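You operate a simulated robot arm through the tools that you are given. There is no shell and no other tool.

The job below is to be done with a simulated robot arm. You get a single attempt, and the scene is never put back.

Task
Share out the colour pots on the top of the far table. At the end: the green colour pot from the top of the far table is in the white padded tray; the orange colour pot from the top of the far table is on the black iron dish; the grey colour pot from the top of the far table is on the grey iron plate (marked "L64") on the top of the far table; the black clay beaker from the top of the far table is on the grey pewter box; whatever was shut is shut again. Leave all else as you found it, and nothing knocked over.

It is judged by the outcome, as a careful person would: the job done as asked, and still so three seconds after it is handed in. It fails if anything else is knocked over, pushed out of place, dropped, spilled or broken.

Robot
A 6-joint arm with a two-finger gripper, fixed in place. Base frame: the origin is at the foot of the arm, x ahead of it, y to its left, z up; the work surface is at about z = 0. Units: mm, degrees, N and s.
With the tool pointing down near the work surface it reaches from about 240 to 620 mm from the base axis. Its first joint turns from -66.0 to 66.0 degrees. Payload 1.37 kg.
The tool frame sits at the grasp point between the pads (the TCP): z along the fingers, y along the line on which they close. The tips reach 22 mm beyond it. Largest opening 92 mm; the body of the gripper starts 65 mm behind the TCP.
Orientation is told as [roll, pitch, yaw] about the base's x, y, z axes, in that order, counted from this pose: with the fingers straight down and closing along the base's y, the tool's x points along the base's -x, its y along +y and its z along -z.

Tools
- The arm moves only by the tool apply_moves. Its arguments are lists of equal length, an entry for each row: "delta_pos": the shift along the tool's x, y, z in mm, a list of three; "turn": the turn, a rotation vector about the tool's x, y, z in degrees, a list of three; "claw": the opening, from 0 (shut) to 1 (fully open). In form: {"delta_pos": [[x, y, z], ...], "turn": [[rx, ry, rz], ...], "claw": [claw, ...]}. A call has 1 to 20 rows; each row is the pose to reach, as a shift and turn from the pose commanded when the call began, along the tool's axes at that moment. Each row takes 0.2 s and may step no farther than 50 mm and 8.6 degrees from the row before; otherwise, or with a gripper value out of range, the whole call is refused. A pose out of reach is approached as far as the arm can. The call stops where the force on the tool passes 40 N (or 10 N more than at its start, if that is more) or the arm is blocked; 0.2 s more then pass. The fingers move at their own pace and stop on an object; they squeeze with about 23 N. The grip force told is the motor's: it shows also when the fingers shut on nothing. Time passes only in rows, and 0.2 s behind the last, so rows that repeat a pose let the fingers close. The reply holds the time, the measured pose of the TCP, the force on the tool along the base axes, the opening and the grip force, in the units named above and with some noise, with the torque about the TCP (base axes, N m) and any sound that the robot's microphone picked up, and new pictures: "pictures" is both (left out), scene, wrist or none.
- Cameras (640 x 400 px; columns grow to the right, rows downward): "scene" is fixed at [43.8, -437.2, 569.8]; the picture's right is [0.75, -0.66, 0.00], its down [-0.46, -0.52, -0.72] and it looks along [0.48, 0.54, -0.69] (base axes); focal length 279 px, centre (320, 200). "wrist" rides on the gripper at [71, 19, -102] in the tool frame; the picture's right is [-0.26, 0.97, 0.00], its down [-0.75, -0.20, -0.62] and it looks along [-0.60, -0.16, 0.78] (tool axes); focal length 280 px, centre (320, 200). There is no depth. A picture from a camera that has moved, and an enlarged one, comes with that camera's place and axes in the base frame and with its lens. The place of the scene camera against the robot may be out by one fixed shift of up to 12 mm in any direction.
- close_up(camera, box): a new picture of the part [left, top, right, bottom] of that camera's present view, enlarged. It takes no simulated time.
- job_done(): hands the job in; it is judged then, once.

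Nothing tells you positions but the pictures and the camera data. Unless the task says otherwise, let go and move clear before handing in.

The tools are called after "Call:" as a command line: name --argument value ..., lists and objects as JSON in quotes. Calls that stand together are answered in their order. apply_moves: Moves the arm, as the interface text tells. Its arguments: {"type":"object","properties":{"delta_pos":{"type":"array"},"turn":{"type":"array"},"claw":{"type":"array"},"pictures":{"type":"string","enum":["both","scene","wrist","none"]}},"required":["delta_pos","turn","claw"]} The other tools are called the same way: close_up (camera, box) takes an enlarged picture of a part of a camera's view; job_done () hands the job in.

At the start:

```text
clock: 0.0
ee_pos: [365.9, 40.8, 237.8]
tool_rot: [0.0, 0.0, -0.1]
ft_force: [-0.3, -0.9, 0.2]
moment: [0.0, -0.03, 0.0]
width: 91.9
finger_force: 0.1
```

scene: 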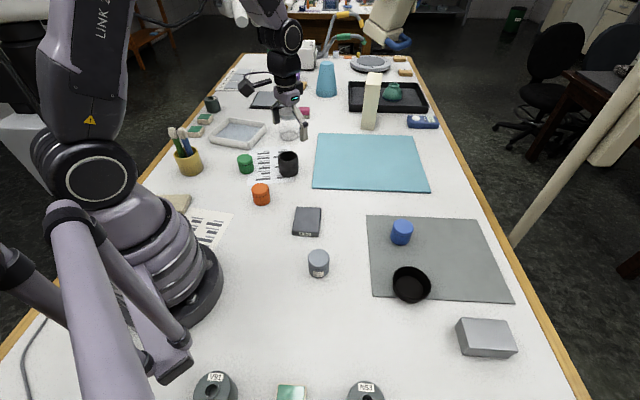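
wrist: 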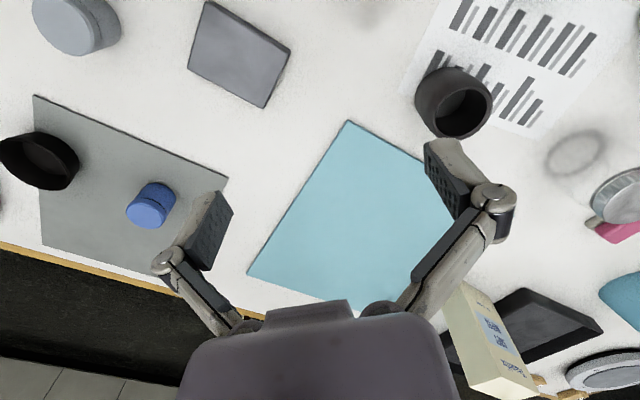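

The scene shows a long table with green, orange, grey and blue pots, a black beaker, a white tray, a black dish, and several grey flat items. I'll take close-ups first to identify everything before I move.

Call:
close_up --camera "scene" --box '[160, 80, 320, 180]'

Call:
close_up --camera "scene" --box '[230, 170, 390, 290]'

Call:
close_up --camera "scene" --box '[350, 200, 530, 370]'

Call:
close_up --camera "scene" --box '[180, 340, 420, 400]'

Call:
close_up --camera "scene" --box '[300, 40, 460, 140]'

```text
4.00 times, centred on (240, 130) of scene
camera zoom: at [43.8, -437.2, 569.8], right [0.75, -0.66, 0.0], down [-0.46, -0.52, -0.72], along [0.48, 0.54, -0.69], focal length 1118 px, centre (640, 480)
```

zoom: 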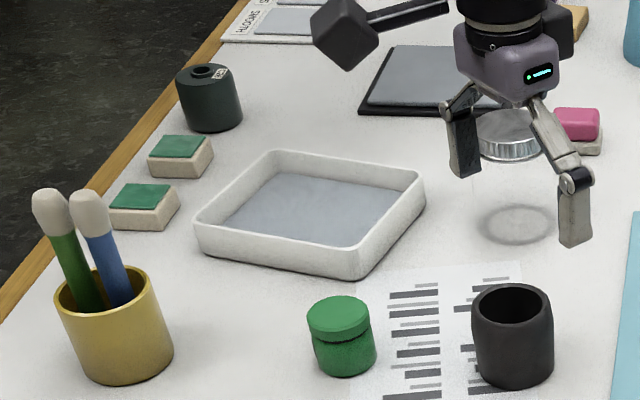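

```text
3.33 times, centred on (310, 230) of scene
camera zoom: at [43.8, -437.2, 569.8], right [0.75, -0.66, 0.0], down [-0.46, -0.52, -0.72], along [0.48, 0.54, -0.69], focal length 932 px, centre (353, 100)
```

zoom: 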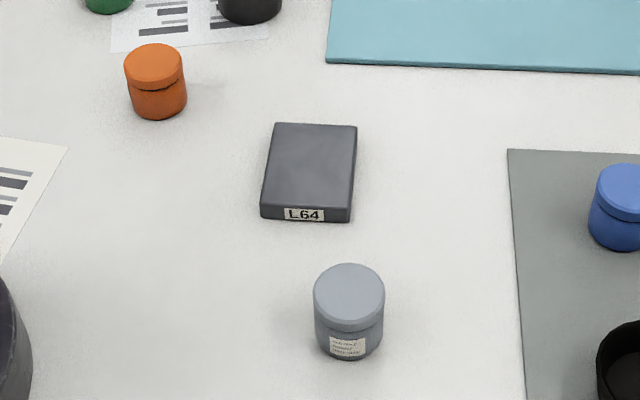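

```text
2.35 times, centred on (440, 285) of scene
camera zoom: at [43.8, -437.2, 569.8], right [0.75, -0.66, 0.0], down [-0.46, -0.52, -0.72], along [0.48, 0.54, -0.69], focal length 658 px, centre (38, 0)
```

zoom: 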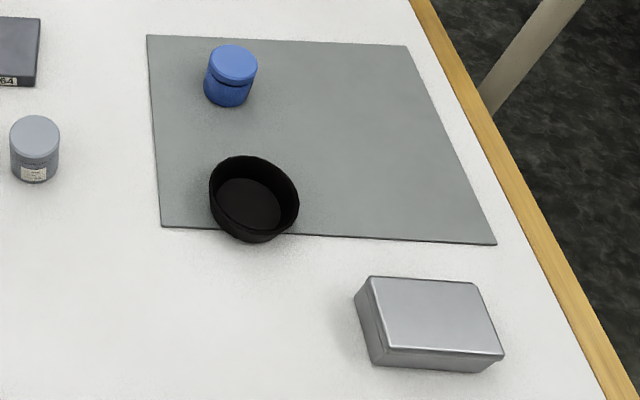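

```text
2.67 times, centred on (300, 370) of scene
camera zoom: at [43.8, -437.2, 569.8], right [0.75, -0.66, 0.0], down [-0.46, -0.52, -0.72], along [0.48, 0.54, -0.69], focal length 745 px, centre (373, -253)
```

zoom: 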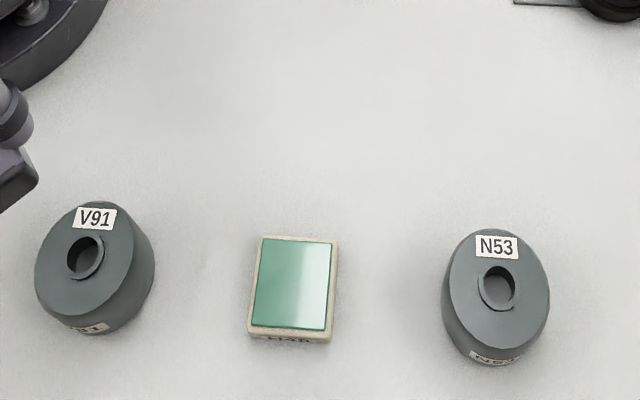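

```text
4.00 times, centred on (380, 90) of scene
camera zoom: at [43.8, -437.2, 569.8], right [0.75, -0.66, 0.0], down [-0.46, -0.52, -0.72], along [0.48, 0.54, -0.69], focal length 1118 px, centre (80, 640)
```

zoom: 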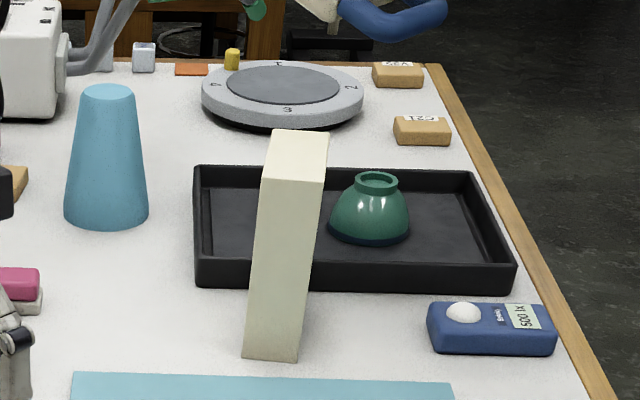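

The grey pot looks to be near (280, -167), the orange near (311, 125), the green near (355, 287) and the black beaker near (458, 185). I place the L64 plate near (355, -35), the black dish near (398, -336), the pewter box near (415, -492) and the tray near (440, 450). I'll move over the grey pot first and refine its position with the wrist camera.

Call:
apply_moves --delta_pos '[[14, -34, 5], [28, -69, 10], [42, -104, 15], [56, -138, 20], [70, -172, 25], [84, -207, 38], [84, -207, 38]]' --turn '[[0, 0, 0], [0, 0, 0], [0, 0, 0], [0, 0, 0], [0, 0, 0], [0, 0, 0], [0, 0, 0]]' --claw '[1, 1, 1, 1, 1, 1, 1]'

```text
clock: 1.6
ee_pos: [278.8, -166.7, 203.0]
tool_rot: [0.0, 0.0, 0.1]
ft_force: [-0.6, 0.0, 0.0]
moment: [0.0, -0.01, -0.01]
width: 91.8
finger_force: 0.0
camera wrist: at [208.1, -147.1, 304.2], right [0.26, 0.97, 0.0], down [0.75, -0.2, 0.62], along [0.6, -0.16, -0.78], focal length 280 px, centre (320, 200)
```

scene: 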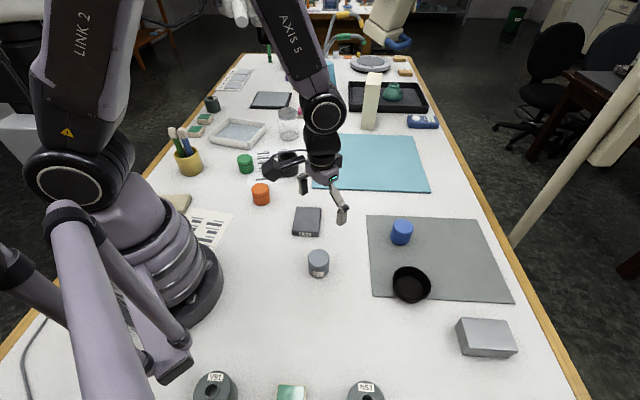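
wrist: 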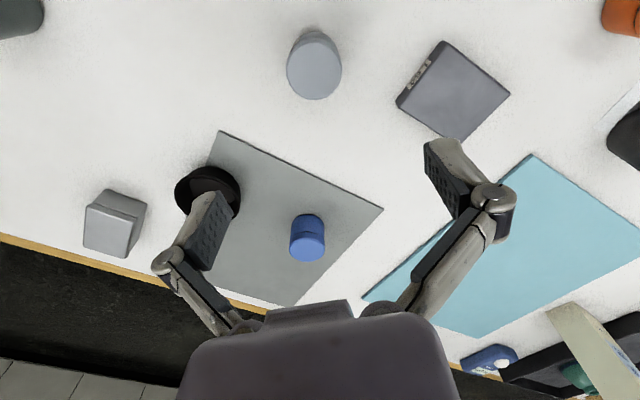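

The grey pot is in the wrist view, and I'll zoom in to measure it along with the plate, dish and box.

Call:
close_up --camera "wrist" --box '[260, 10, 380, 110]'

Call:
close_up --camera "wrist" --box '[380, 20, 540, 150]'

Call:
close_up --camera "wrist" --box '[60, 140, 260, 280]'

```text
4.00 times, centred on (320, 60) of wrist
camera zoom: at [208.1, -147.1, 304.2], right [0.26, 0.97, 0.0], down [0.75, -0.2, 0.62], along [0.6, -0.16, -0.78], focal length 1122 px, centre (320, 760)
```

zoom: 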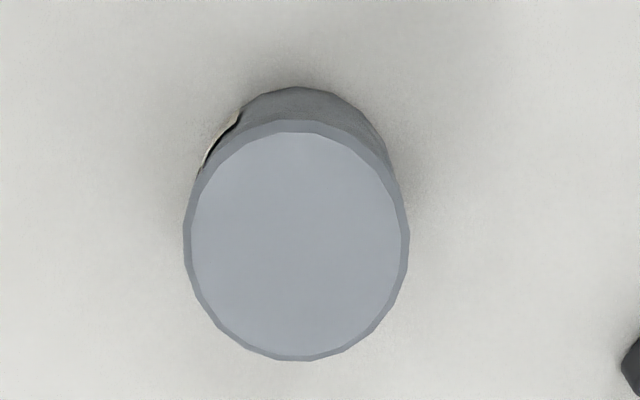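

```text
3.08 times, centred on (460, 85) of wrist
camera zoom: at [208.1, -147.1, 304.2], right [0.26, 0.97, 0.0], down [0.75, -0.2, 0.62], along [0.6, -0.16, -0.78], focal length 863 px, centre (-111, 554)
```

zoom: 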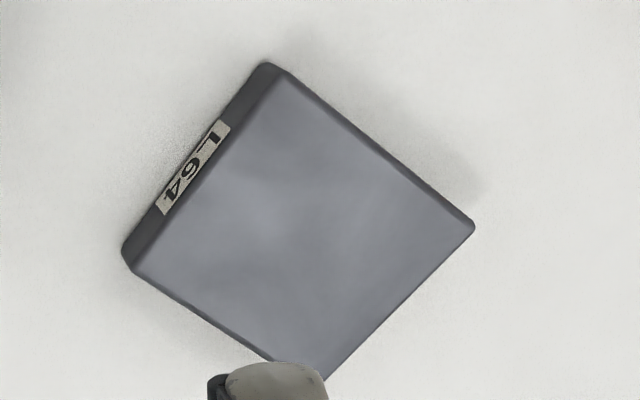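

```text
2.86 times, centred on (160, 210) of wrist
camera zoom: at [208.1, -147.1, 304.2], right [0.26, 0.97, 0.0], down [0.75, -0.2, 0.62], along [0.6, -0.16, -0.78], focal length 801 px, centre (777, 171)
```

zoom: 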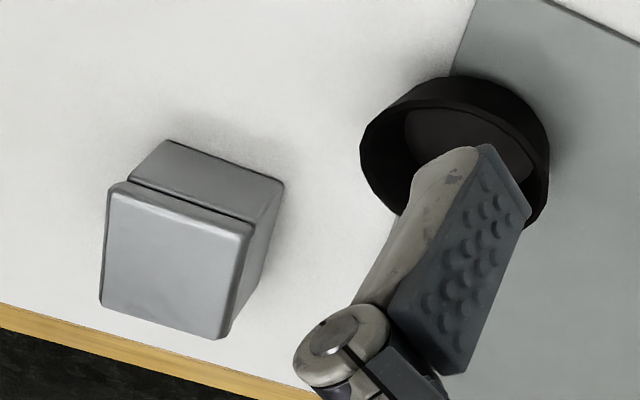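

The wrist camera puts the grey pot at about (267, -168), roughly 48 mm tall and 47 mm across. The scene camera seems shifted about 14 mm in x. I'll line up over the pot and come down partway to check.

Call:
apply_moves --delta_pos '[[6, -1, 40], [12, -1, 80], [12, -1, 110], [12, -1, 110]]' --turn '[[0, 0, 0], [0, 0, 0], [0, 0, 0], [0, 0, 0]]' --claw '[1, 1, 1, 1]'

```text
clock: 2.6
ee_pos: [267.7, -170.0, 91.0]
tool_rot: [-0.1, 0.1, 0.0]
ft_force: [0.4, -0.8, -0.2]
moment: [0.03, -0.05, 0.0]
width: 91.9
finger_force: 0.0
camera wrist: at [196.2, -149.6, 193.1], right [0.26, 0.97, 0.0], down [0.75, -0.2, 0.62], along [0.6, -0.16, -0.78], focal length 280 px, centre (320, 200)
```

scene: 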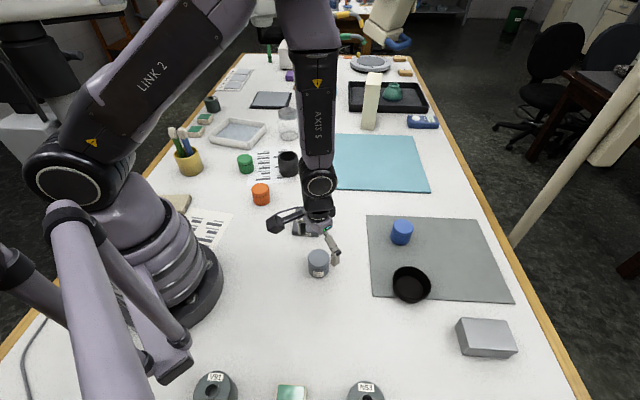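
wrist: 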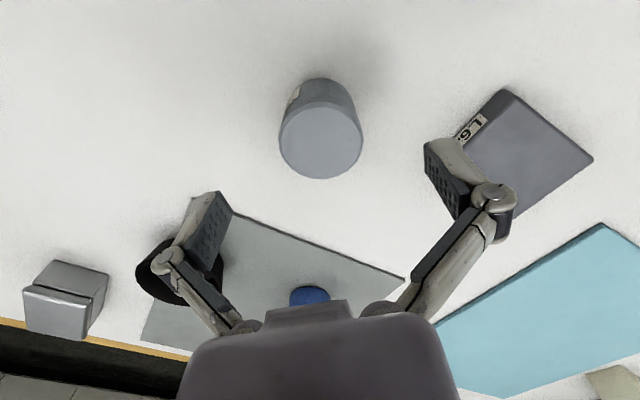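

The pot sits at about (266, -168), right between the fingers. I'll descend to grip height and close.

Call:
apply_moves --delta_pos '[[1, 1, 30], [1, 1, 55], [1, 1, 64], [1, 1, 64], [1, 1, 64], [1, 1, 64], [1, 1, 64], [1, 1, 64]]' --turn '[[0, 0, 0], [0, 0, 0], [0, 0, 0], [0, 0, 0], [0, 0, 0], [0, 0, 0], [0, 0, 0], [0, 0, 0]]' --claw '[1, 1, 1, 0.3, 0.3, 0.3, 0.3, 0.3]'

```text
clock: 4.4
ee_pos: [268.5, -167.3, 26.4]
tool_rot: [0.1, 0.0, 0.0]
ft_force: [1.5, 0.6, 3.2]
moment: [-0.03, -0.07, 0.04]
width: 47.6
finger_force: 23.1
camera wrist: at [198.0, -147.2, 128.4], right [0.26, 0.97, 0.0], down [0.75, -0.2, 0.63], along [0.6, -0.16, -0.78], focal length 280 px, centre (320, 200)
```

scene: 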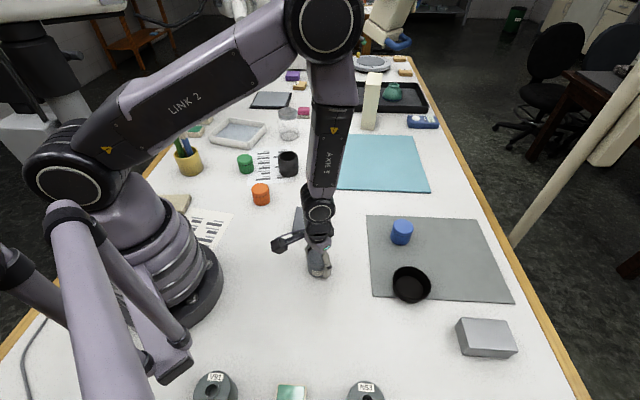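
wrist: 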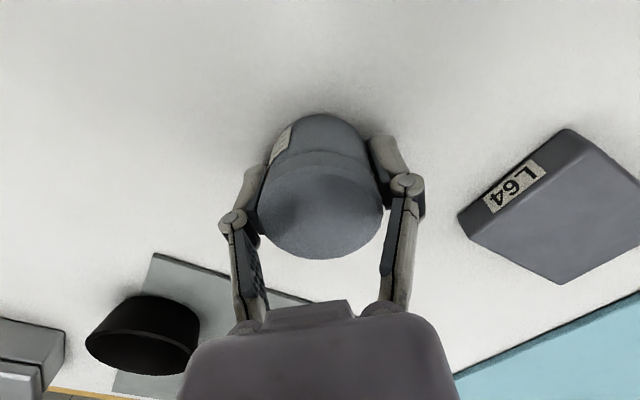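

I have the grey pot at a width of 47.6 mm. I'll lift it a little and check that the whole pot comes up.

Call:
apply_moves --delta_pos '[[0, 0, -15], [0, 0, -40], [0, 0, -70], [0, 0, -70]]' --turn '[[0, 0, 0], [0, 0, 0], [0, 0, 0], [0, 0, 0]]' --claw '[0.3, 0.3, 0.3, 0.3]'

```text
clock: 5.4
ee_pos: [267.4, -167.2, 98.1]
tool_rot: [0.0, 0.0, 0.0]
ft_force: [0.2, -0.5, -1.8]
moment: [-0.02, 0.03, -0.01]
width: 47.7
finger_force: 22.4
camera wrist: at [197.3, -146.9, 199.3], right [0.26, 0.96, 0.0], down [0.75, -0.2, 0.62], along [0.6, -0.16, -0.78], focal length 280 px, centre (320, 200)
```

scene: 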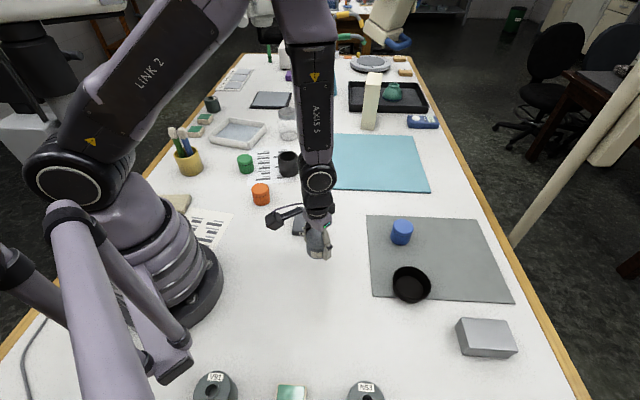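
wrist: 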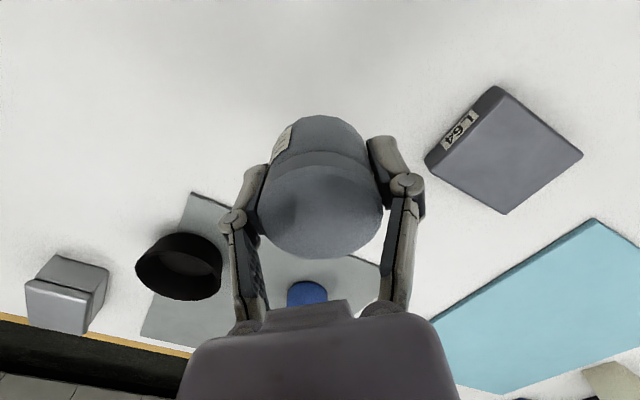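

The whole pot came up in one piece. I'll measure the L64 plate more precisely from this view.

Call:
close_up --camera "wrist" --box '[410, 70, 600, 230]'

Call:
close_up --camera "wrist" --box '[0, 180, 240, 340]'

```text
2.50 times, centred on (505, 150) of wrist
camera zoom: at [197.3, -146.9, 199.3], right [0.26, 0.96, 0.0], down [0.75, -0.2, 0.62], along [0.6, -0.16, -0.78], focal length 701 px, centre (-142, 325)
```

zoom: 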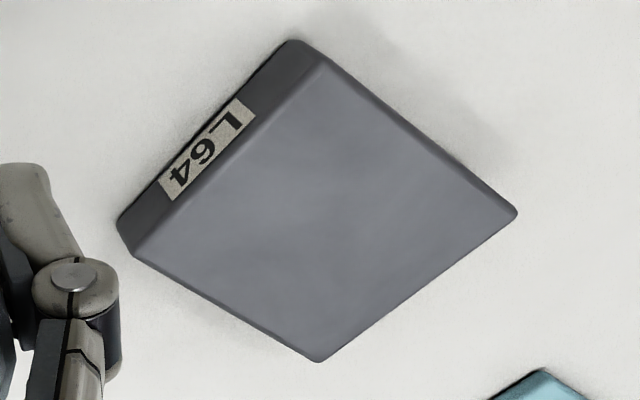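

```text
2.50 times, centred on (120, 260) of wrist
camera zoom: at [197.3, -146.9, 199.3], right [0.26, 0.96, 0.0], down [0.75, -0.2, 0.62], along [0.6, -0.16, -0.78], focal length 701 px, centre (820, 50)
```

zoom: 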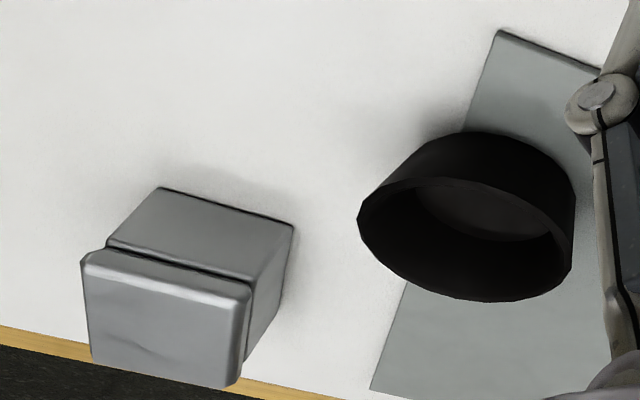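

The plate centre comes out at about (340, -39.5), with its top around z = 16. I'll carry the pot over it and lower it.

Call:
apply_moves --delta_pos '[[-10, 18, -4], [-28, 49, -4], [-46, 80, -4], [-62, 108, -4], [-73, 127, 0], [-73, 127, 25], [-73, 127, 45], [-73, 127, 45]]' --turn '[[0, 0, 0], [0, 0, 0], [0, 0, 0], [0, 0, 0], [0, 0, 0], [0, 0, 0], [0, 0, 0], [0, 0, 0]]' --claw '[0.3, 0.3, 0.3, 0.3, 0.3, 0.3, 0.3, 0.3]'

```text
clock: 7.2
ee_pos: [341.3, -38.5, 50.3]
tool_rot: [0.0, 0.1, 0.0]
ft_force: [0.6, -0.4, -0.7]
moment: [0.02, 0.01, -0.01]
width: 47.8
finger_force: 22.8
camera wrist: at [270.0, -18.1, 151.5], right [0.26, 0.97, 0.0], down [0.75, -0.2, 0.63], along [0.6, -0.16, -0.78], focal length 280 px, centre (320, 200)
```

scene: 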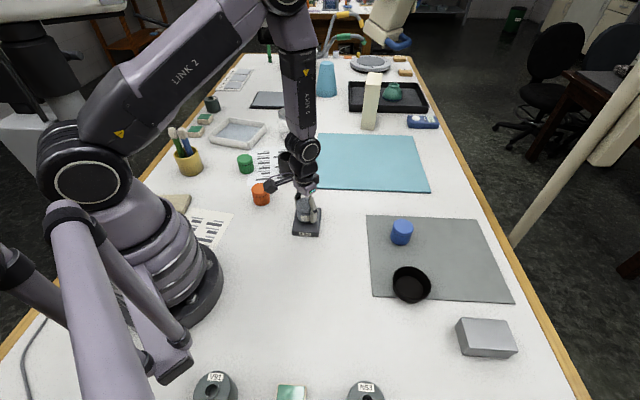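
wrist: 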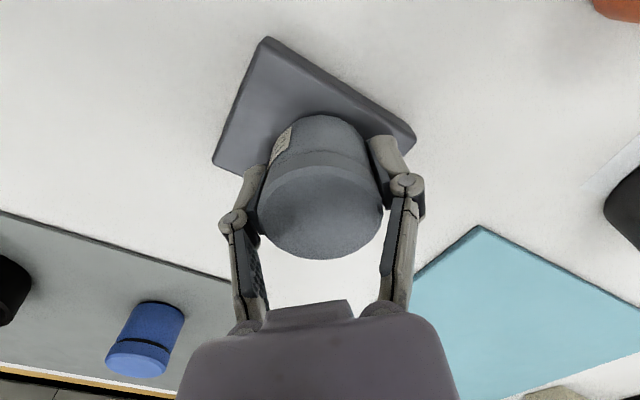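

The pot is over the plate. I'll lower it gently, watching the force.

Call:
apply_moves --delta_pos '[[0, 0, 3], [0, 0, 5], [0, 0, 5]]' --turn '[[0, 0, 0], [0, 0, 0], [0, 0, 0]]' --claw '[0.3, 0.3, 0.3]' --pictures "none"

```text
clock: 8.0
ee_pos: [341.6, -38.2, 45.3]
tool_rot: [0.0, -0.1, 0.0]
ft_force: [-0.5, -0.8, 16.9]
moment: [0.01, -0.07, 0.07]
width: 47.8
finger_force: 22.9
```

It's in contact (17 N), so the plate top is at about z = 19. I'll ease off a touch, release, rise and check.

Call:
apply_moves --delta_pos '[[0, 0, -0.5], [0, 0, -0.5], [0, 0, -0.5], [0, 0, -0.5], [0, 0, -30], [0, 0, -75], [0, 0, -115], [0, 0, -115]]' --turn '[[0, 0, 0], [0, 0, 0], [0, 0, 0], [0, 0, 0], [0, 0, 0], [0, 0, 0], [0, 0, 0], [0, 0, 0]]' --claw '[0.3, 0.7, 0.8, 0.8, 0.8, 0.8, 1, 1]'

```text
clock: 9.8
ee_pos: [340.1, -40.7, 161.1]
tool_rot: [0.1, 0.0, 0.0]
ft_force: [-0.6, -0.2, 0.8]
moment: [0.03, 0.0, 0.05]
width: 91.9
finger_force: 0.1
camera wrist: at [269.9, -19.3, 262.2], right [0.26, 0.97, 0.0], down [0.75, -0.2, 0.62], along [0.6, -0.16, -0.78], focal length 280 px, centre (320, 200)
```

scene: 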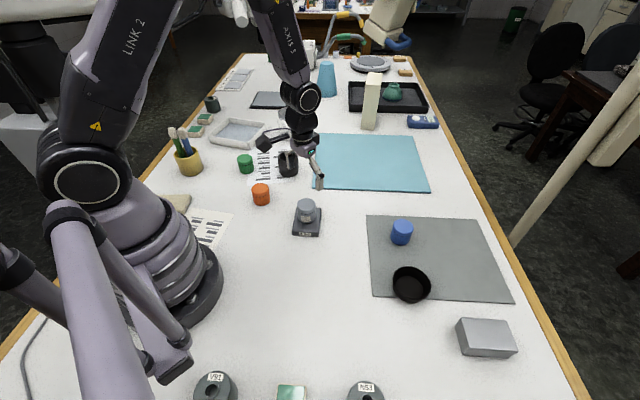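
wrist: 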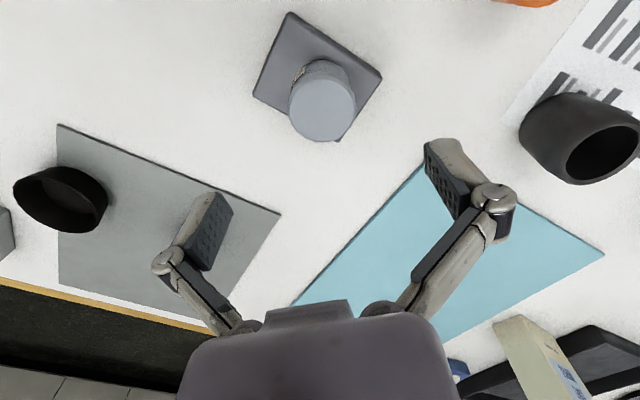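

The grey pot is standing on the L64 plate. Next I'll go over the orange pot, near (297, 123).

Call:
apply_moves --delta_pos '[[10, 40, 0], [21, 82, 0], [32, 124, 0], [43, 163, 0], [43, 163, 0]]' --turn '[[0, 0, 0], [0, 0, 0], [0, 0, 0], [0, 0, 0], [0, 0, 0]]' --claw '[1, 1, 1, 1, 1]'

Call:
close_up --camera "scene" --box '[270, 180, 350, 250]'

```text
clock: 11.0
ee_pos: [296.8, 123.2, 158.2]
tool_rot: [0.0, 0.0, 0.0]
ft_force: [-0.4, -0.7, 0.3]
moment: [-0.02, -0.02, 0.01]
width: 92.3
finger_force: 0.1
camera wrist: at [226.7, 143.3, 260.0], right [0.26, 0.96, 0.0], down [0.75, -0.2, 0.62], along [0.6, -0.16, -0.78], focal length 280 px, centre (320, 200)
```

scene: 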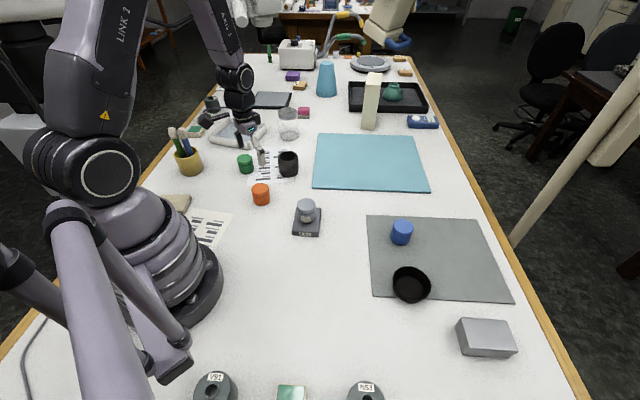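
wrist: 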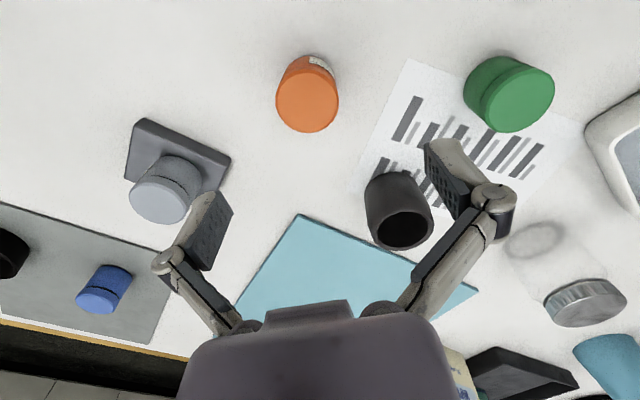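

```text
5.71 times, centred on (310, 215) of scene
camera zoom: at [43.8, -437.2, 569.8], right [0.75, -0.66, 0.0], down [-0.46, -0.52, -0.72], along [0.48, 0.54, -0.69], focal length 1597 px, centre (377, 114)
```

zoom: 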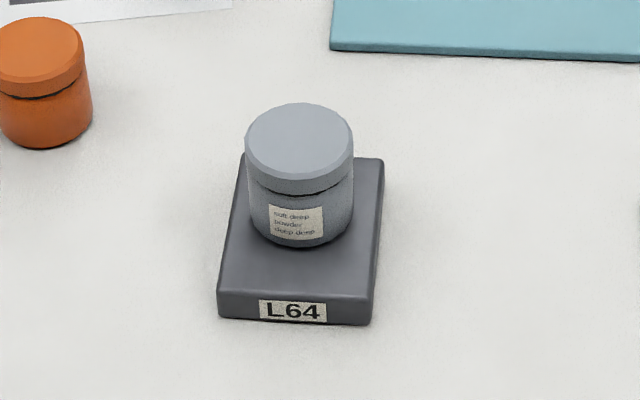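

The orange pot is below and slightly to the right of the TCP. I'll zoom in for precision.

Call:
close_up --camera "wrist" --box '[247, 40, 367, 140]'

Call:
close_up --camera "wrist" --box '[440, 40, 640, 340]'

Call:
close_up --camera "wrist" --box '[340, 140, 460, 260]'

```text
4.00 times, centred on (307, 90) of wrist
camera zoom: at [226.7, 143.3, 260.0], right [0.26, 0.96, 0.0], down [0.75, -0.2, 0.62], along [0.6, -0.16, -0.78], focal length 1122 px, centre (372, 640)
```

zoom: 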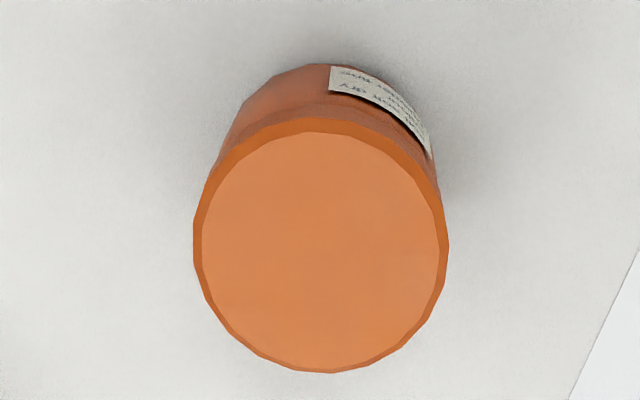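

```text
1.33 times, centred on (540, 190) of wrist
camera zoom: at [226.7, 143.3, 260.0], right [0.26, 0.96, 0.0], down [0.75, -0.2, 0.62], along [0.6, -0.16, -0.78], focal length 374 px, centre (27, 213)
```

zoom: 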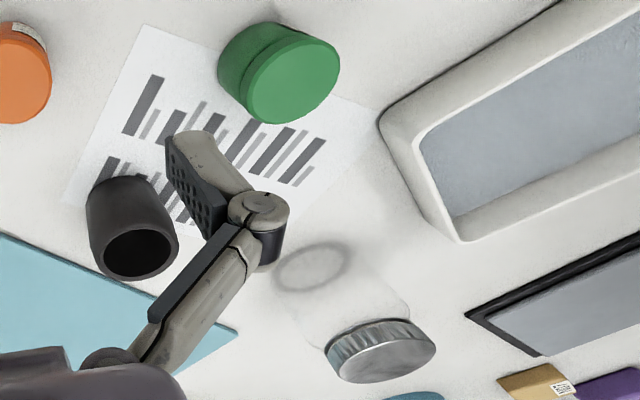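

```text
3.33 times, centred on (400, 200) of wrist
camera zoom: at [226.7, 143.3, 260.0], right [0.26, 0.96, 0.0], down [0.75, -0.2, 0.62], along [0.6, -0.16, -0.78], focal length 935 px, centre (53, 200)
```

zoom: 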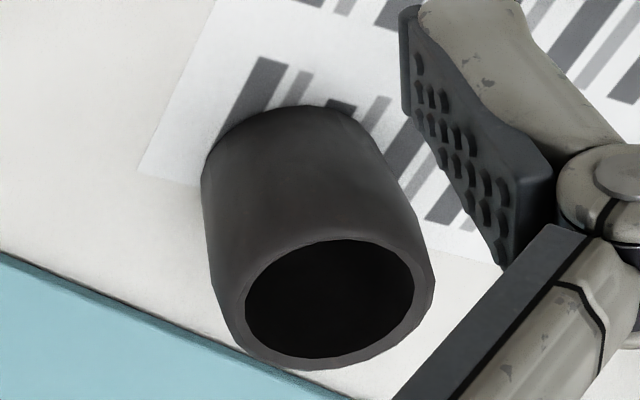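

The orange pot is at about (295.5, 115.4). I'll grip it fairly high, with the tips about 18 mm above its base, so the fingers clear the dish rim when I place it.

Call:
apply_moves --delta_pos '[[1.3, -7.8, 30], [1.3, -7.8, 70], [1.3, -7.8, 100], [1.3, -7.8, 118], [1.3, -7.8, 118], [1.3, -7.8, 118], [1.3, -7.8, 118], [1.3, -7.8, 118], [1.3, -7.8, 118]]' --turn '[[0, 0, 0], [0, 0, 0], [0, 0, 0], [0, 0, 0], [0, 0, 0], [0, 0, 0], [0, 0, 0], [0, 0, 0], [0, 0, 0]]' --claw '[1, 1, 1, 1, 1, 0.3, 0.3, 0.3, 0.3]'

```text
clock: 13.0
ee_pos: [296.7, 114.5, 43.7]
tool_rot: [0.0, 0.0, 0.0]
ft_force: [-0.7, -1.1, 6.5]
moment: [0.0, 0.04, -0.02]
width: 48.1
finger_force: 22.8
camera wrist: at [227.0, 136.0, 144.5], right [0.26, 0.96, 0.0], down [0.75, -0.2, 0.63], along [0.6, -0.16, -0.78], focal length 280 px, centre (320, 200)
```

scene: 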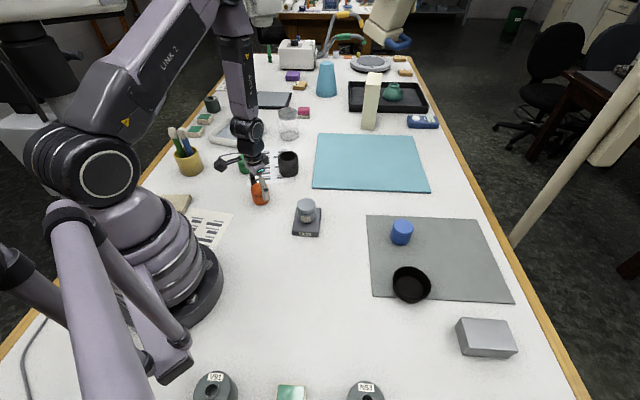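
wrist: 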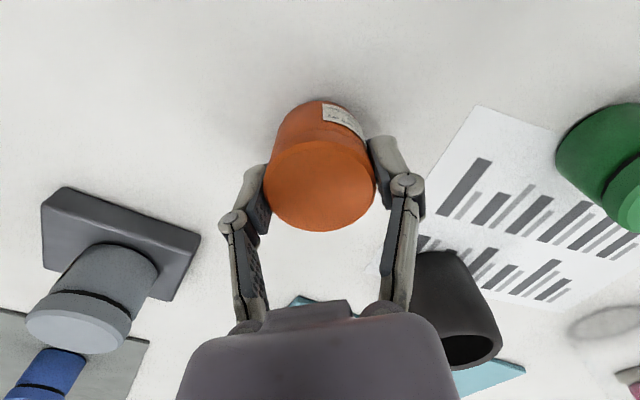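

I have the orange pot at a width of 48.1 mm. I'll lift and check it.

Call:
apply_moves --delta_pos '[[0, 0, -12], [0, 0, -40], [0, 0, -80], [0, 0, -118], [0, 0, -118]]' --turn '[[0, 0, 0], [0, 0, 0], [0, 0, 0], [0, 0, 0], [0, 0, 0]]' --claw '[0.3, 0.3, 0.3, 0.3, 0.3]'

```text
clock: 14.2
ee_pos: [298.8, 116.1, 163.7]
tool_rot: [0.0, 0.0, 0.0]
ft_force: [0.2, 0.3, -0.7]
moment: [-0.03, 0.02, 0.01]
width: 47.8
finger_force: 22.8
camera wrist: at [228.4, 136.3, 264.9], right [0.26, 0.97, 0.0], down [0.75, -0.2, 0.62], along [0.6, -0.16, -0.78], focal length 280 px, centre (320, 200)
```

scene: 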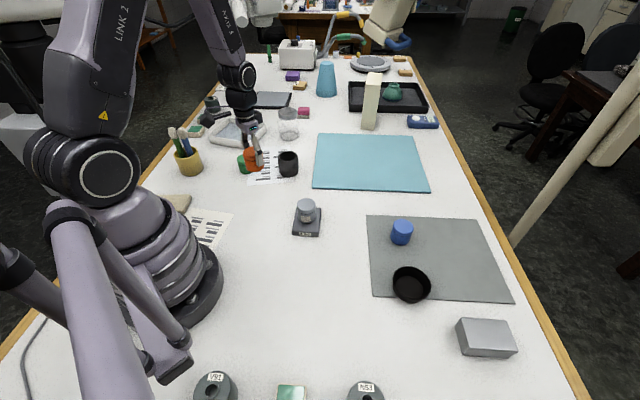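
wrist: 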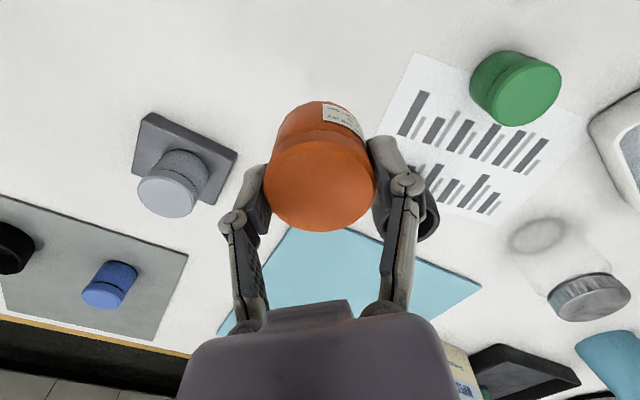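

The orange pot is held well. I'll carry it to a spot beside the dish where the wrist camera can see the dish clearly.

Call:
apply_moves --delta_pos '[[-3, -25, 0], [-8, -70, 0], [-13, -115, 0], [-18, -160, 0], [-23, -205, 0], [-28, -250, 0], [-31, -290, 0], [-32.5, -315.4, 0], [-32.5, -315.4, 0]]' --turn '[[0, 0, 0], [0, 0, 0], [0, 0, 0], [0, 0, 0], [0, 0, 0], [0, 0, 0], [0, 0, 0], [0, 0, 0], [0, 0, 0]]' --claw '[0.3, 0.3, 0.3, 0.3, 0.3, 0.3, 0.3, 0.3, 0.3]'

```text
clock: 16.2
ee_pos: [327.1, -201.5, 158.1]
tool_rot: [-0.1, 0.1, 0.0]
ft_force: [-0.7, 0.4, -0.9]
moment: [0.02, 0.01, 0.04]
width: 47.9
finger_force: 22.8
camera wrist: at [257.6, -181.6, 260.2], right [0.26, 0.97, 0.0], down [0.75, -0.2, 0.62], along [0.6, -0.16, -0.78], focal length 280 px, centre (320, 200)
```

scene: 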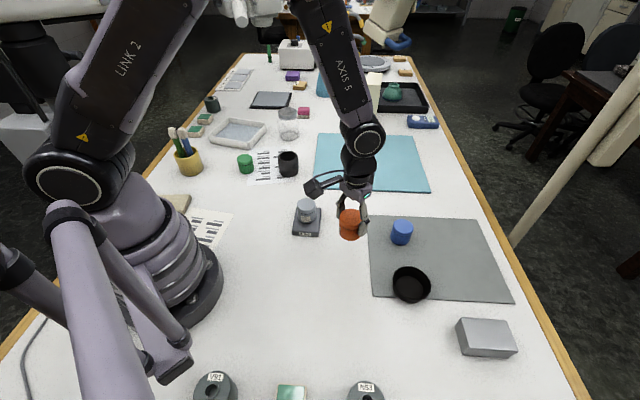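
wrist: 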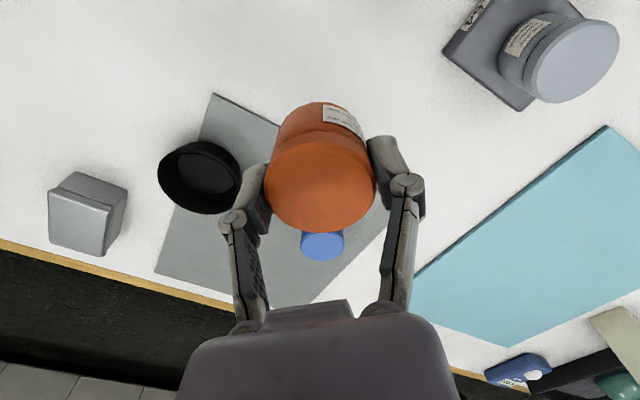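

Call:
close_up --camera "wrist" --box '[140, 120, 260, 230]'

Call:
close_up --camera "wrist" --box '[30, 150, 150, 270]'

```text
3.64 times, centred on (200, 175) of wrist
camera zoom: at [257.6, -181.6, 260.2], right [0.26, 0.97, 0.0], down [0.75, -0.2, 0.62], along [0.6, -0.16, -0.78], focal length 1020 px, centre (756, 291)
```

zoom: 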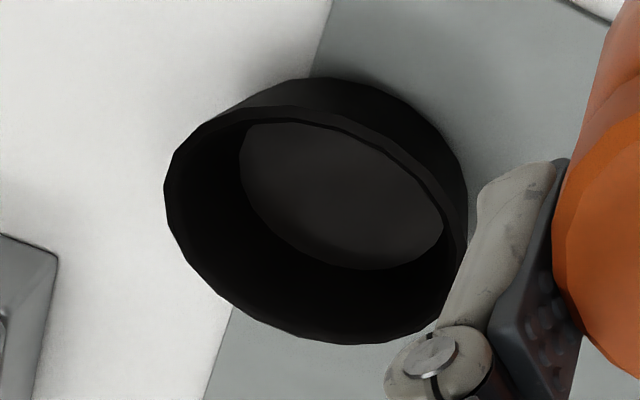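

```text
3.33 times, centred on (90, 210) of wrist
camera zoom: at [257.6, -181.6, 260.2], right [0.26, 0.97, 0.0], down [0.75, -0.2, 0.62], along [0.6, -0.16, -0.78], focal length 935 px, centre (1087, 167)
```

zoom: 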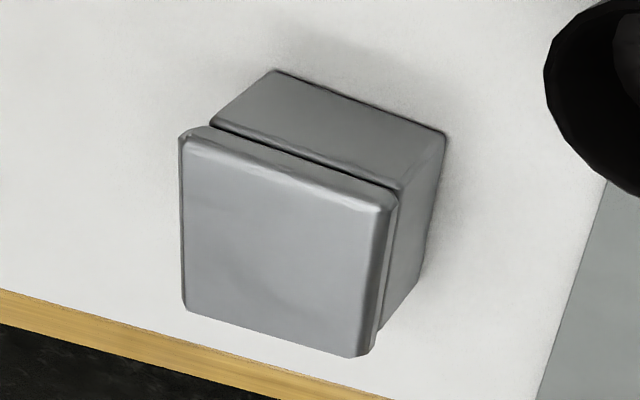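

The dish centre is at about (379.5, -337.5), with a rim roughly 33 mm high and 40 mm in radius. My current grip would leave only 1–2 mm of finger clearance inside it. I'll set the orange pot back on the clear table and regrip it higher, so the tips stay above the rim.

Call:
apply_moves --delta_pos '[[20, 7, 0], [45, 15, 10], [45, 15, 55], [45, 15, 95], [45, 15, 112], [45, 15, 117], [45, 15, 117]]' --turn '[[0, 0, 0], [0, 0, 0], [0, 0, 0], [0, 0, 0], [0, 0, 0], [0, 0, 0], [0, 0, 0]]' --claw '[0.3, 0.3, 0.3, 0.3, 0.3, 0.3, 0.3]'

```text
clock: 17.8
ee_pos: [283.5, -185.4, 43.6]
tool_rot: [0.0, 0.0, 0.1]
ft_force: [0.0, 0.2, -1.4]
moment: [0.01, -0.03, 0.0]
width: 48.0
finger_force: 22.8
camera wrist: at [213.5, -165.1, 144.9], right [0.26, 0.97, 0.0], down [0.75, -0.2, 0.62], along [0.6, -0.16, -0.78], focal length 280 px, centre (320, 200)
```

scene: 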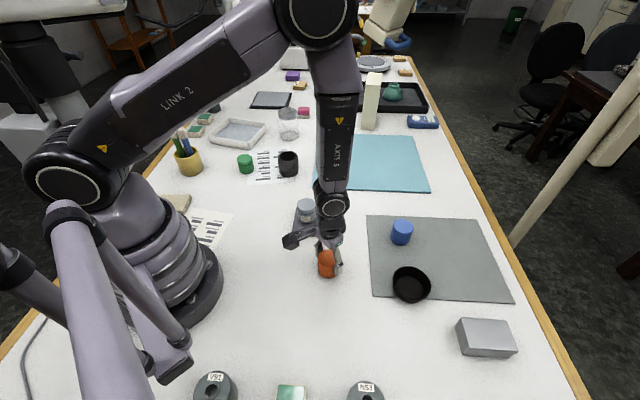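
wrist: 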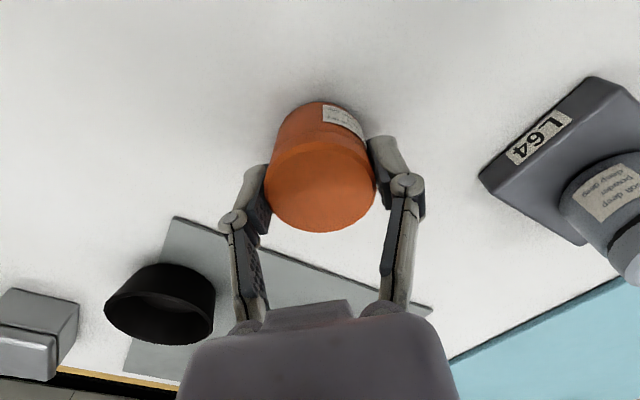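

Call:
apply_moves --delta_pos '[[0, 0, 1], [0, 0, 1]]' --turn '[[0, 0, 0], [0, 0, 0]]' --claw '[0.3, 0.3]' --pictures "none"

```text
clock: 18.4
ee_pos: [283.5, -185.3, 42.5]
tool_rot: [0.0, 0.0, 0.0]
ft_force: [-0.5, 1.0, 3.8]
moment: [0.06, 0.03, -0.04]
width: 47.9
finger_force: 23.0
```

The pot is touching the table. I'll release it, rise 13 mm and regrip on its upper part.

Call:
apply_moves --delta_pos '[[0, 0, 0], [0, 0, 0], [0, 0, 0], [0, 0, -13], [0, 0, -13], [0, 0, -13], [0, 0, -13], [0, 0, -13], [0, 0, -13]]' --turn '[[0, 0, 0], [0, 0, 0], [0, 0, 0], [0, 0, 0], [0, 0, 0], [0, 0, 0], [0, 0, 0], [0, 0, 0], [0, 0, 0]]' --claw '[0.7, 0.7, 0.7, 0.7, 0.7, 0.3, 0.3, 0.3, 0.3]' --pictures "wrist"

```text
clock: 20.4
ee_pos: [284.4, -184.9, 56.2]
tool_rot: [0.0, 0.0, 0.0]
ft_force: [-1.0, 0.8, 11.3]
moment: [0.03, 0.04, -0.02]
width: 48.0
finger_force: 23.0
camera wrist: at [214.1, -164.8, 157.6], right [0.26, 0.97, 0.0], down [0.75, -0.2, 0.63], along [0.6, -0.16, -0.78], focal length 280 px, centre (320, 200)
```

wrist: 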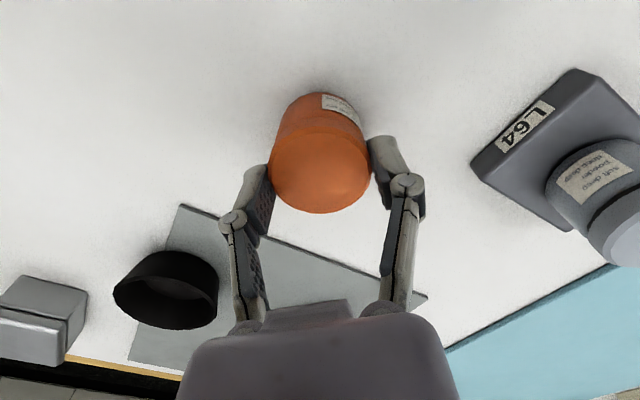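

Call:
apply_moves --delta_pos '[[0, 0, -5], [0, 0, -20], [0, 0, -50], [0, 0, -80], [0, 0, -104], [0, 0, -104]]' --turn '[[0, 0, 0], [0, 0, 0], [0, 0, 0], [0, 0, 0], [0, 0, 0], [0, 0, 0]]' --claw '[0.3, 0.3, 0.3, 0.3, 0.3, 0.3]'

```text
clock: 21.8
ee_pos: [285.1, -184.9, 160.7]
tool_rot: [0.0, 0.1, 0.0]
ft_force: [-0.9, -0.4, -1.1]
moment: [0.03, 0.01, 0.01]
width: 47.8
finger_force: 23.3
camera wrist: at [214.5, -164.8, 262.3], right [0.26, 0.97, 0.0], down [0.75, -0.2, 0.63], along [0.6, -0.16, -0.78], focal length 280 px, centre (320, 200)
```

scene: 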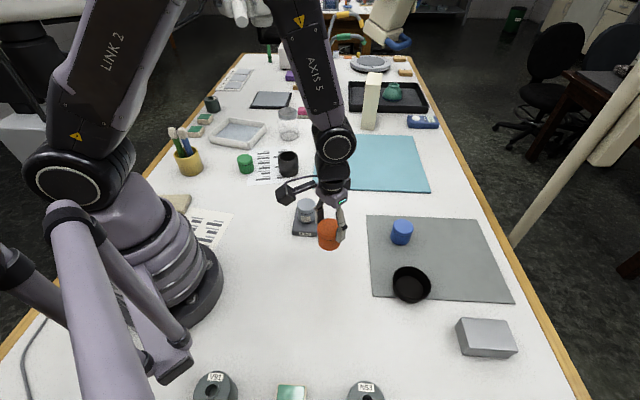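
wrist: 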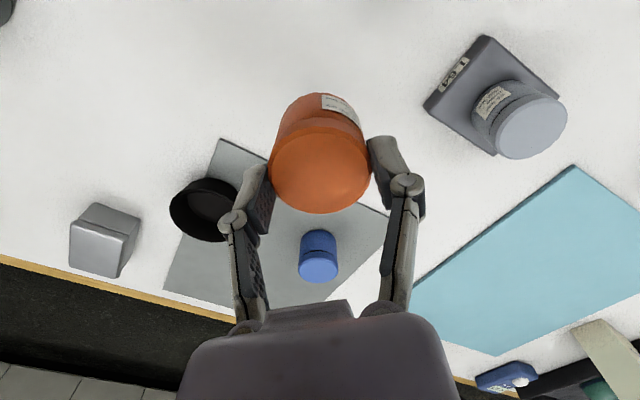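

The high grip is holding. I'll move over the dish centre and stop with the pot base about 30 mm above the rim to check alignment.

Call:
apply_moves --delta_pos '[[-12, -19, 0], [-36, -57, 0], [-60, -95, 0], [-82, -130, 0], [-96.4, -153, 0], [-96.4, -153, 25], [-96.4, -153, 40], [-96.4, -153, 40]]' --turn '[[0, 0, 0], [0, 0, 0], [0, 0, 0], [0, 0, 0], [0, 0, 0], [0, 0, 0], [0, 0, 0], [0, 0, 0]]' --claw '[0.3, 0.3, 0.3, 0.3, 0.3, 0.3, 0.3, 0.3]'

Call:
close_up --camera "scene" --box '[350, 210, 480, 320]'

Call:
close_up --camera "wrist" --box '[220, 40, 420, 240]'

```text
clock: 23.6
ee_pos: [381.0, -339.9, 121.2]
tool_rot: [0.0, 0.0, 0.0]
ft_force: [-0.9, 0.6, -0.6]
moment: [0.0, 0.01, -0.02]
width: 48.0
finger_force: 22.9
camera wrist: at [311.2, -318.8, 222.6], right [0.26, 0.97, 0.0], down [0.75, -0.2, 0.62], along [0.6, -0.16, -0.78], focal length 280 px, centre (320, 200)
```

scene: 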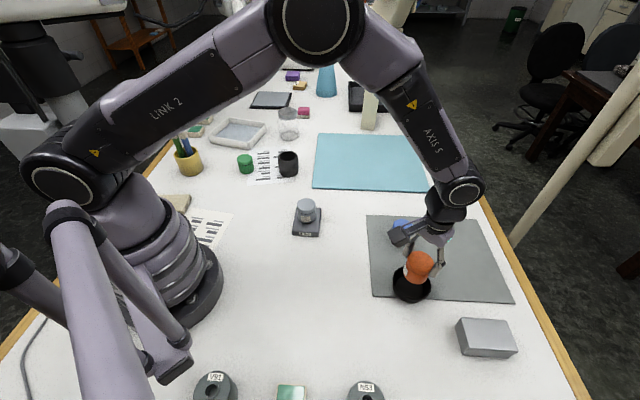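
wrist: 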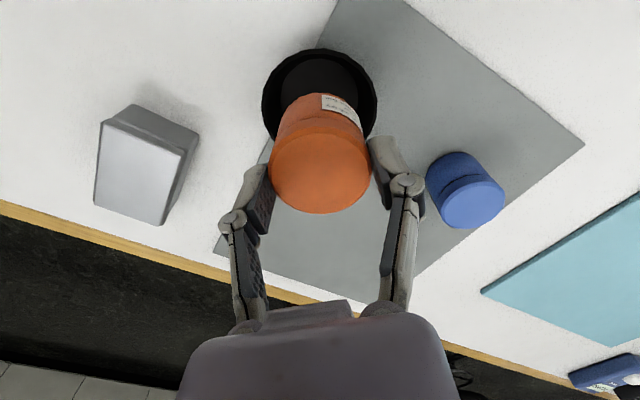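

```text
3.64 times, centred on (415, 265) of scene
camera zoom: at [43.8, -437.3, 569.8], right [0.75, -0.66, 0.0], down [-0.46, -0.52, -0.72], along [0.48, 0.54, -0.69], focal length 1016 px, centre (-26, -36)
```

zoom: 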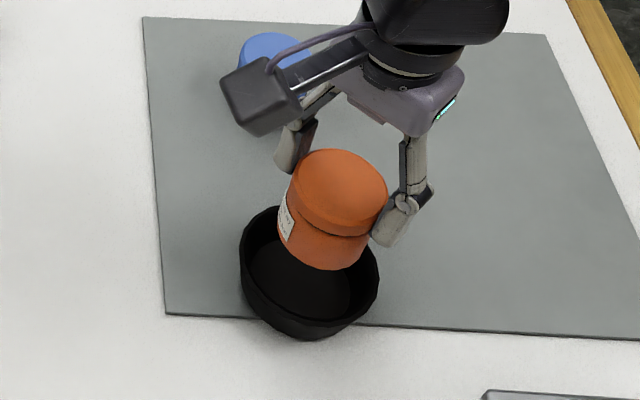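

```text
2.00 times, centred on (320, 140) of wrist
camera zoom: at [311.2, -318.8, 222.6], right [0.26, 0.97, 0.0], down [0.75, -0.2, 0.62], along [0.6, -0.16, -0.78], focal length 561 px, centre (320, 320)
```

zoom: 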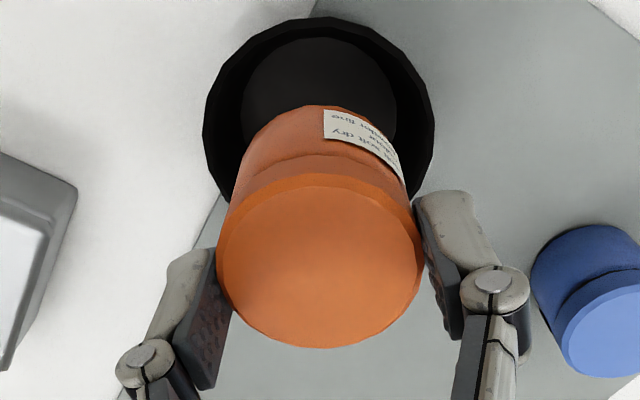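

The pot and dish line up. I'll lower the pot into the dish in small steps, watching the force.

Call:
apply_moves --delta_pos '[[0, 0, 20], [0, 0, 40], [0, 0, 50], [0, 0, 53], [0, 0, 53]]' --turn '[[0, 0, 0], [0, 0, 0], [0, 0, 0], [0, 0, 0], [0, 0, 0]]' --claw '[0.3, 0.3, 0.3, 0.3, 0.3]'

Call:
close_up --camera "scene" --box '[350, 210, 480, 320]'

```text
clock: 24.8
ee_pos: [382.0, -337.1, 67.4]
tool_rot: [-0.1, -0.1, 0.0]
ft_force: [-1.0, 4.1, 16.4]
moment: [0.13, 0.06, -0.06]
width: 48.0
finger_force: 23.0
camera wrist: at [311.3, -317.8, 168.2], right [0.26, 0.97, 0.0], down [0.75, -0.2, 0.63], along [0.6, -0.17, -0.78], focal length 280 px, centre (320, 200)
```

scene: 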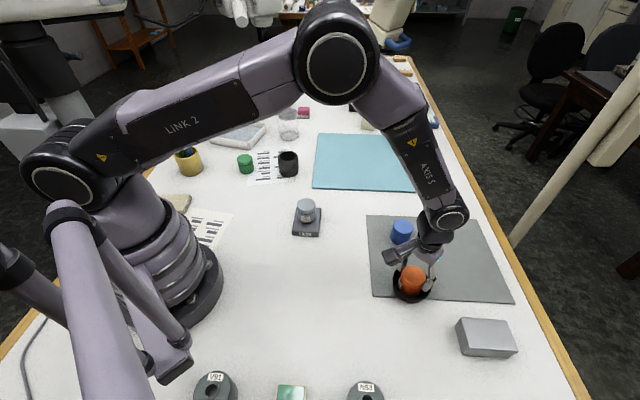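
wrist: 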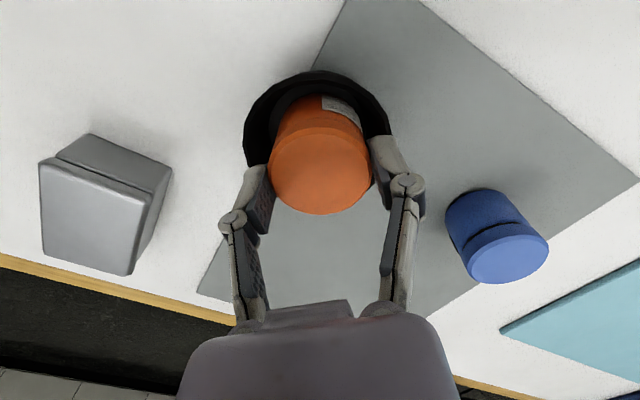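

```text
3.64 times, centred on (415, 265) of scene
camera zoom: at [43.8, -437.2, 569.8], right [0.75, -0.66, 0.0], down [-0.46, -0.52, -0.72], along [0.48, 0.54, -0.69], focal length 1016 px, centre (-26, -36)
```

zoom: 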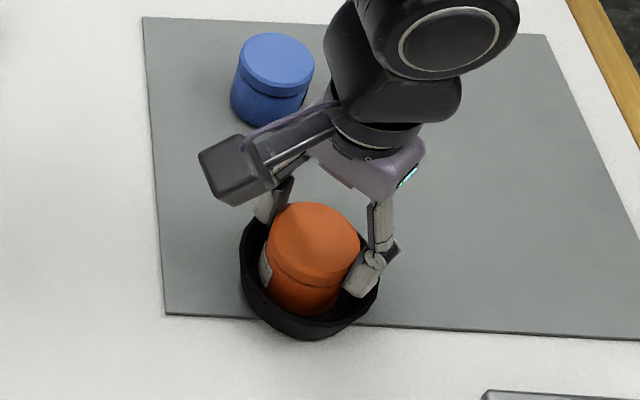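

I felt contact slightly earlier than expected (16 N). I'll look closely before releasing.

Call:
close_up --camera "wrist" --box '[230, 50, 410, 230]'

Call:
close_up --camera "scene" --box '[385, 240, 445, 310]'

```text
2.22 times, centred on (320, 140) of wrist
camera zoom: at [311.3, -317.8, 168.2], right [0.26, 0.97, 0.0], down [0.75, -0.2, 0.63], along [0.6, -0.17, -0.78], focal length 623 px, centre (320, 333)
```

zoom: 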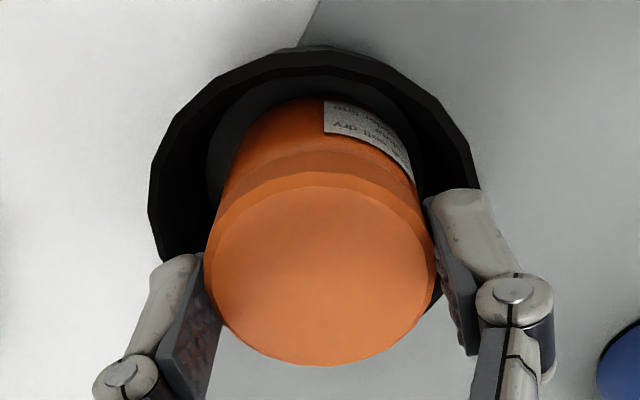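

```text
5.71 times, centred on (415, 275) of scene
camera zoom: at [43.8, -437.2, 569.8], right [0.75, -0.66, 0.0], down [-0.46, -0.52, -0.72], along [0.48, 0.54, -0.69], focal length 1597 px, centre (-223, -229)
```

zoom: 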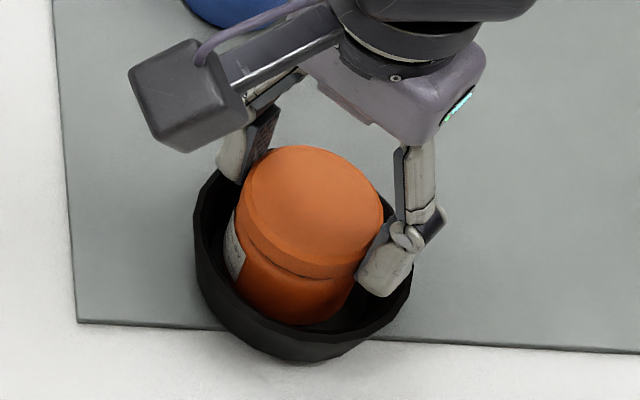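

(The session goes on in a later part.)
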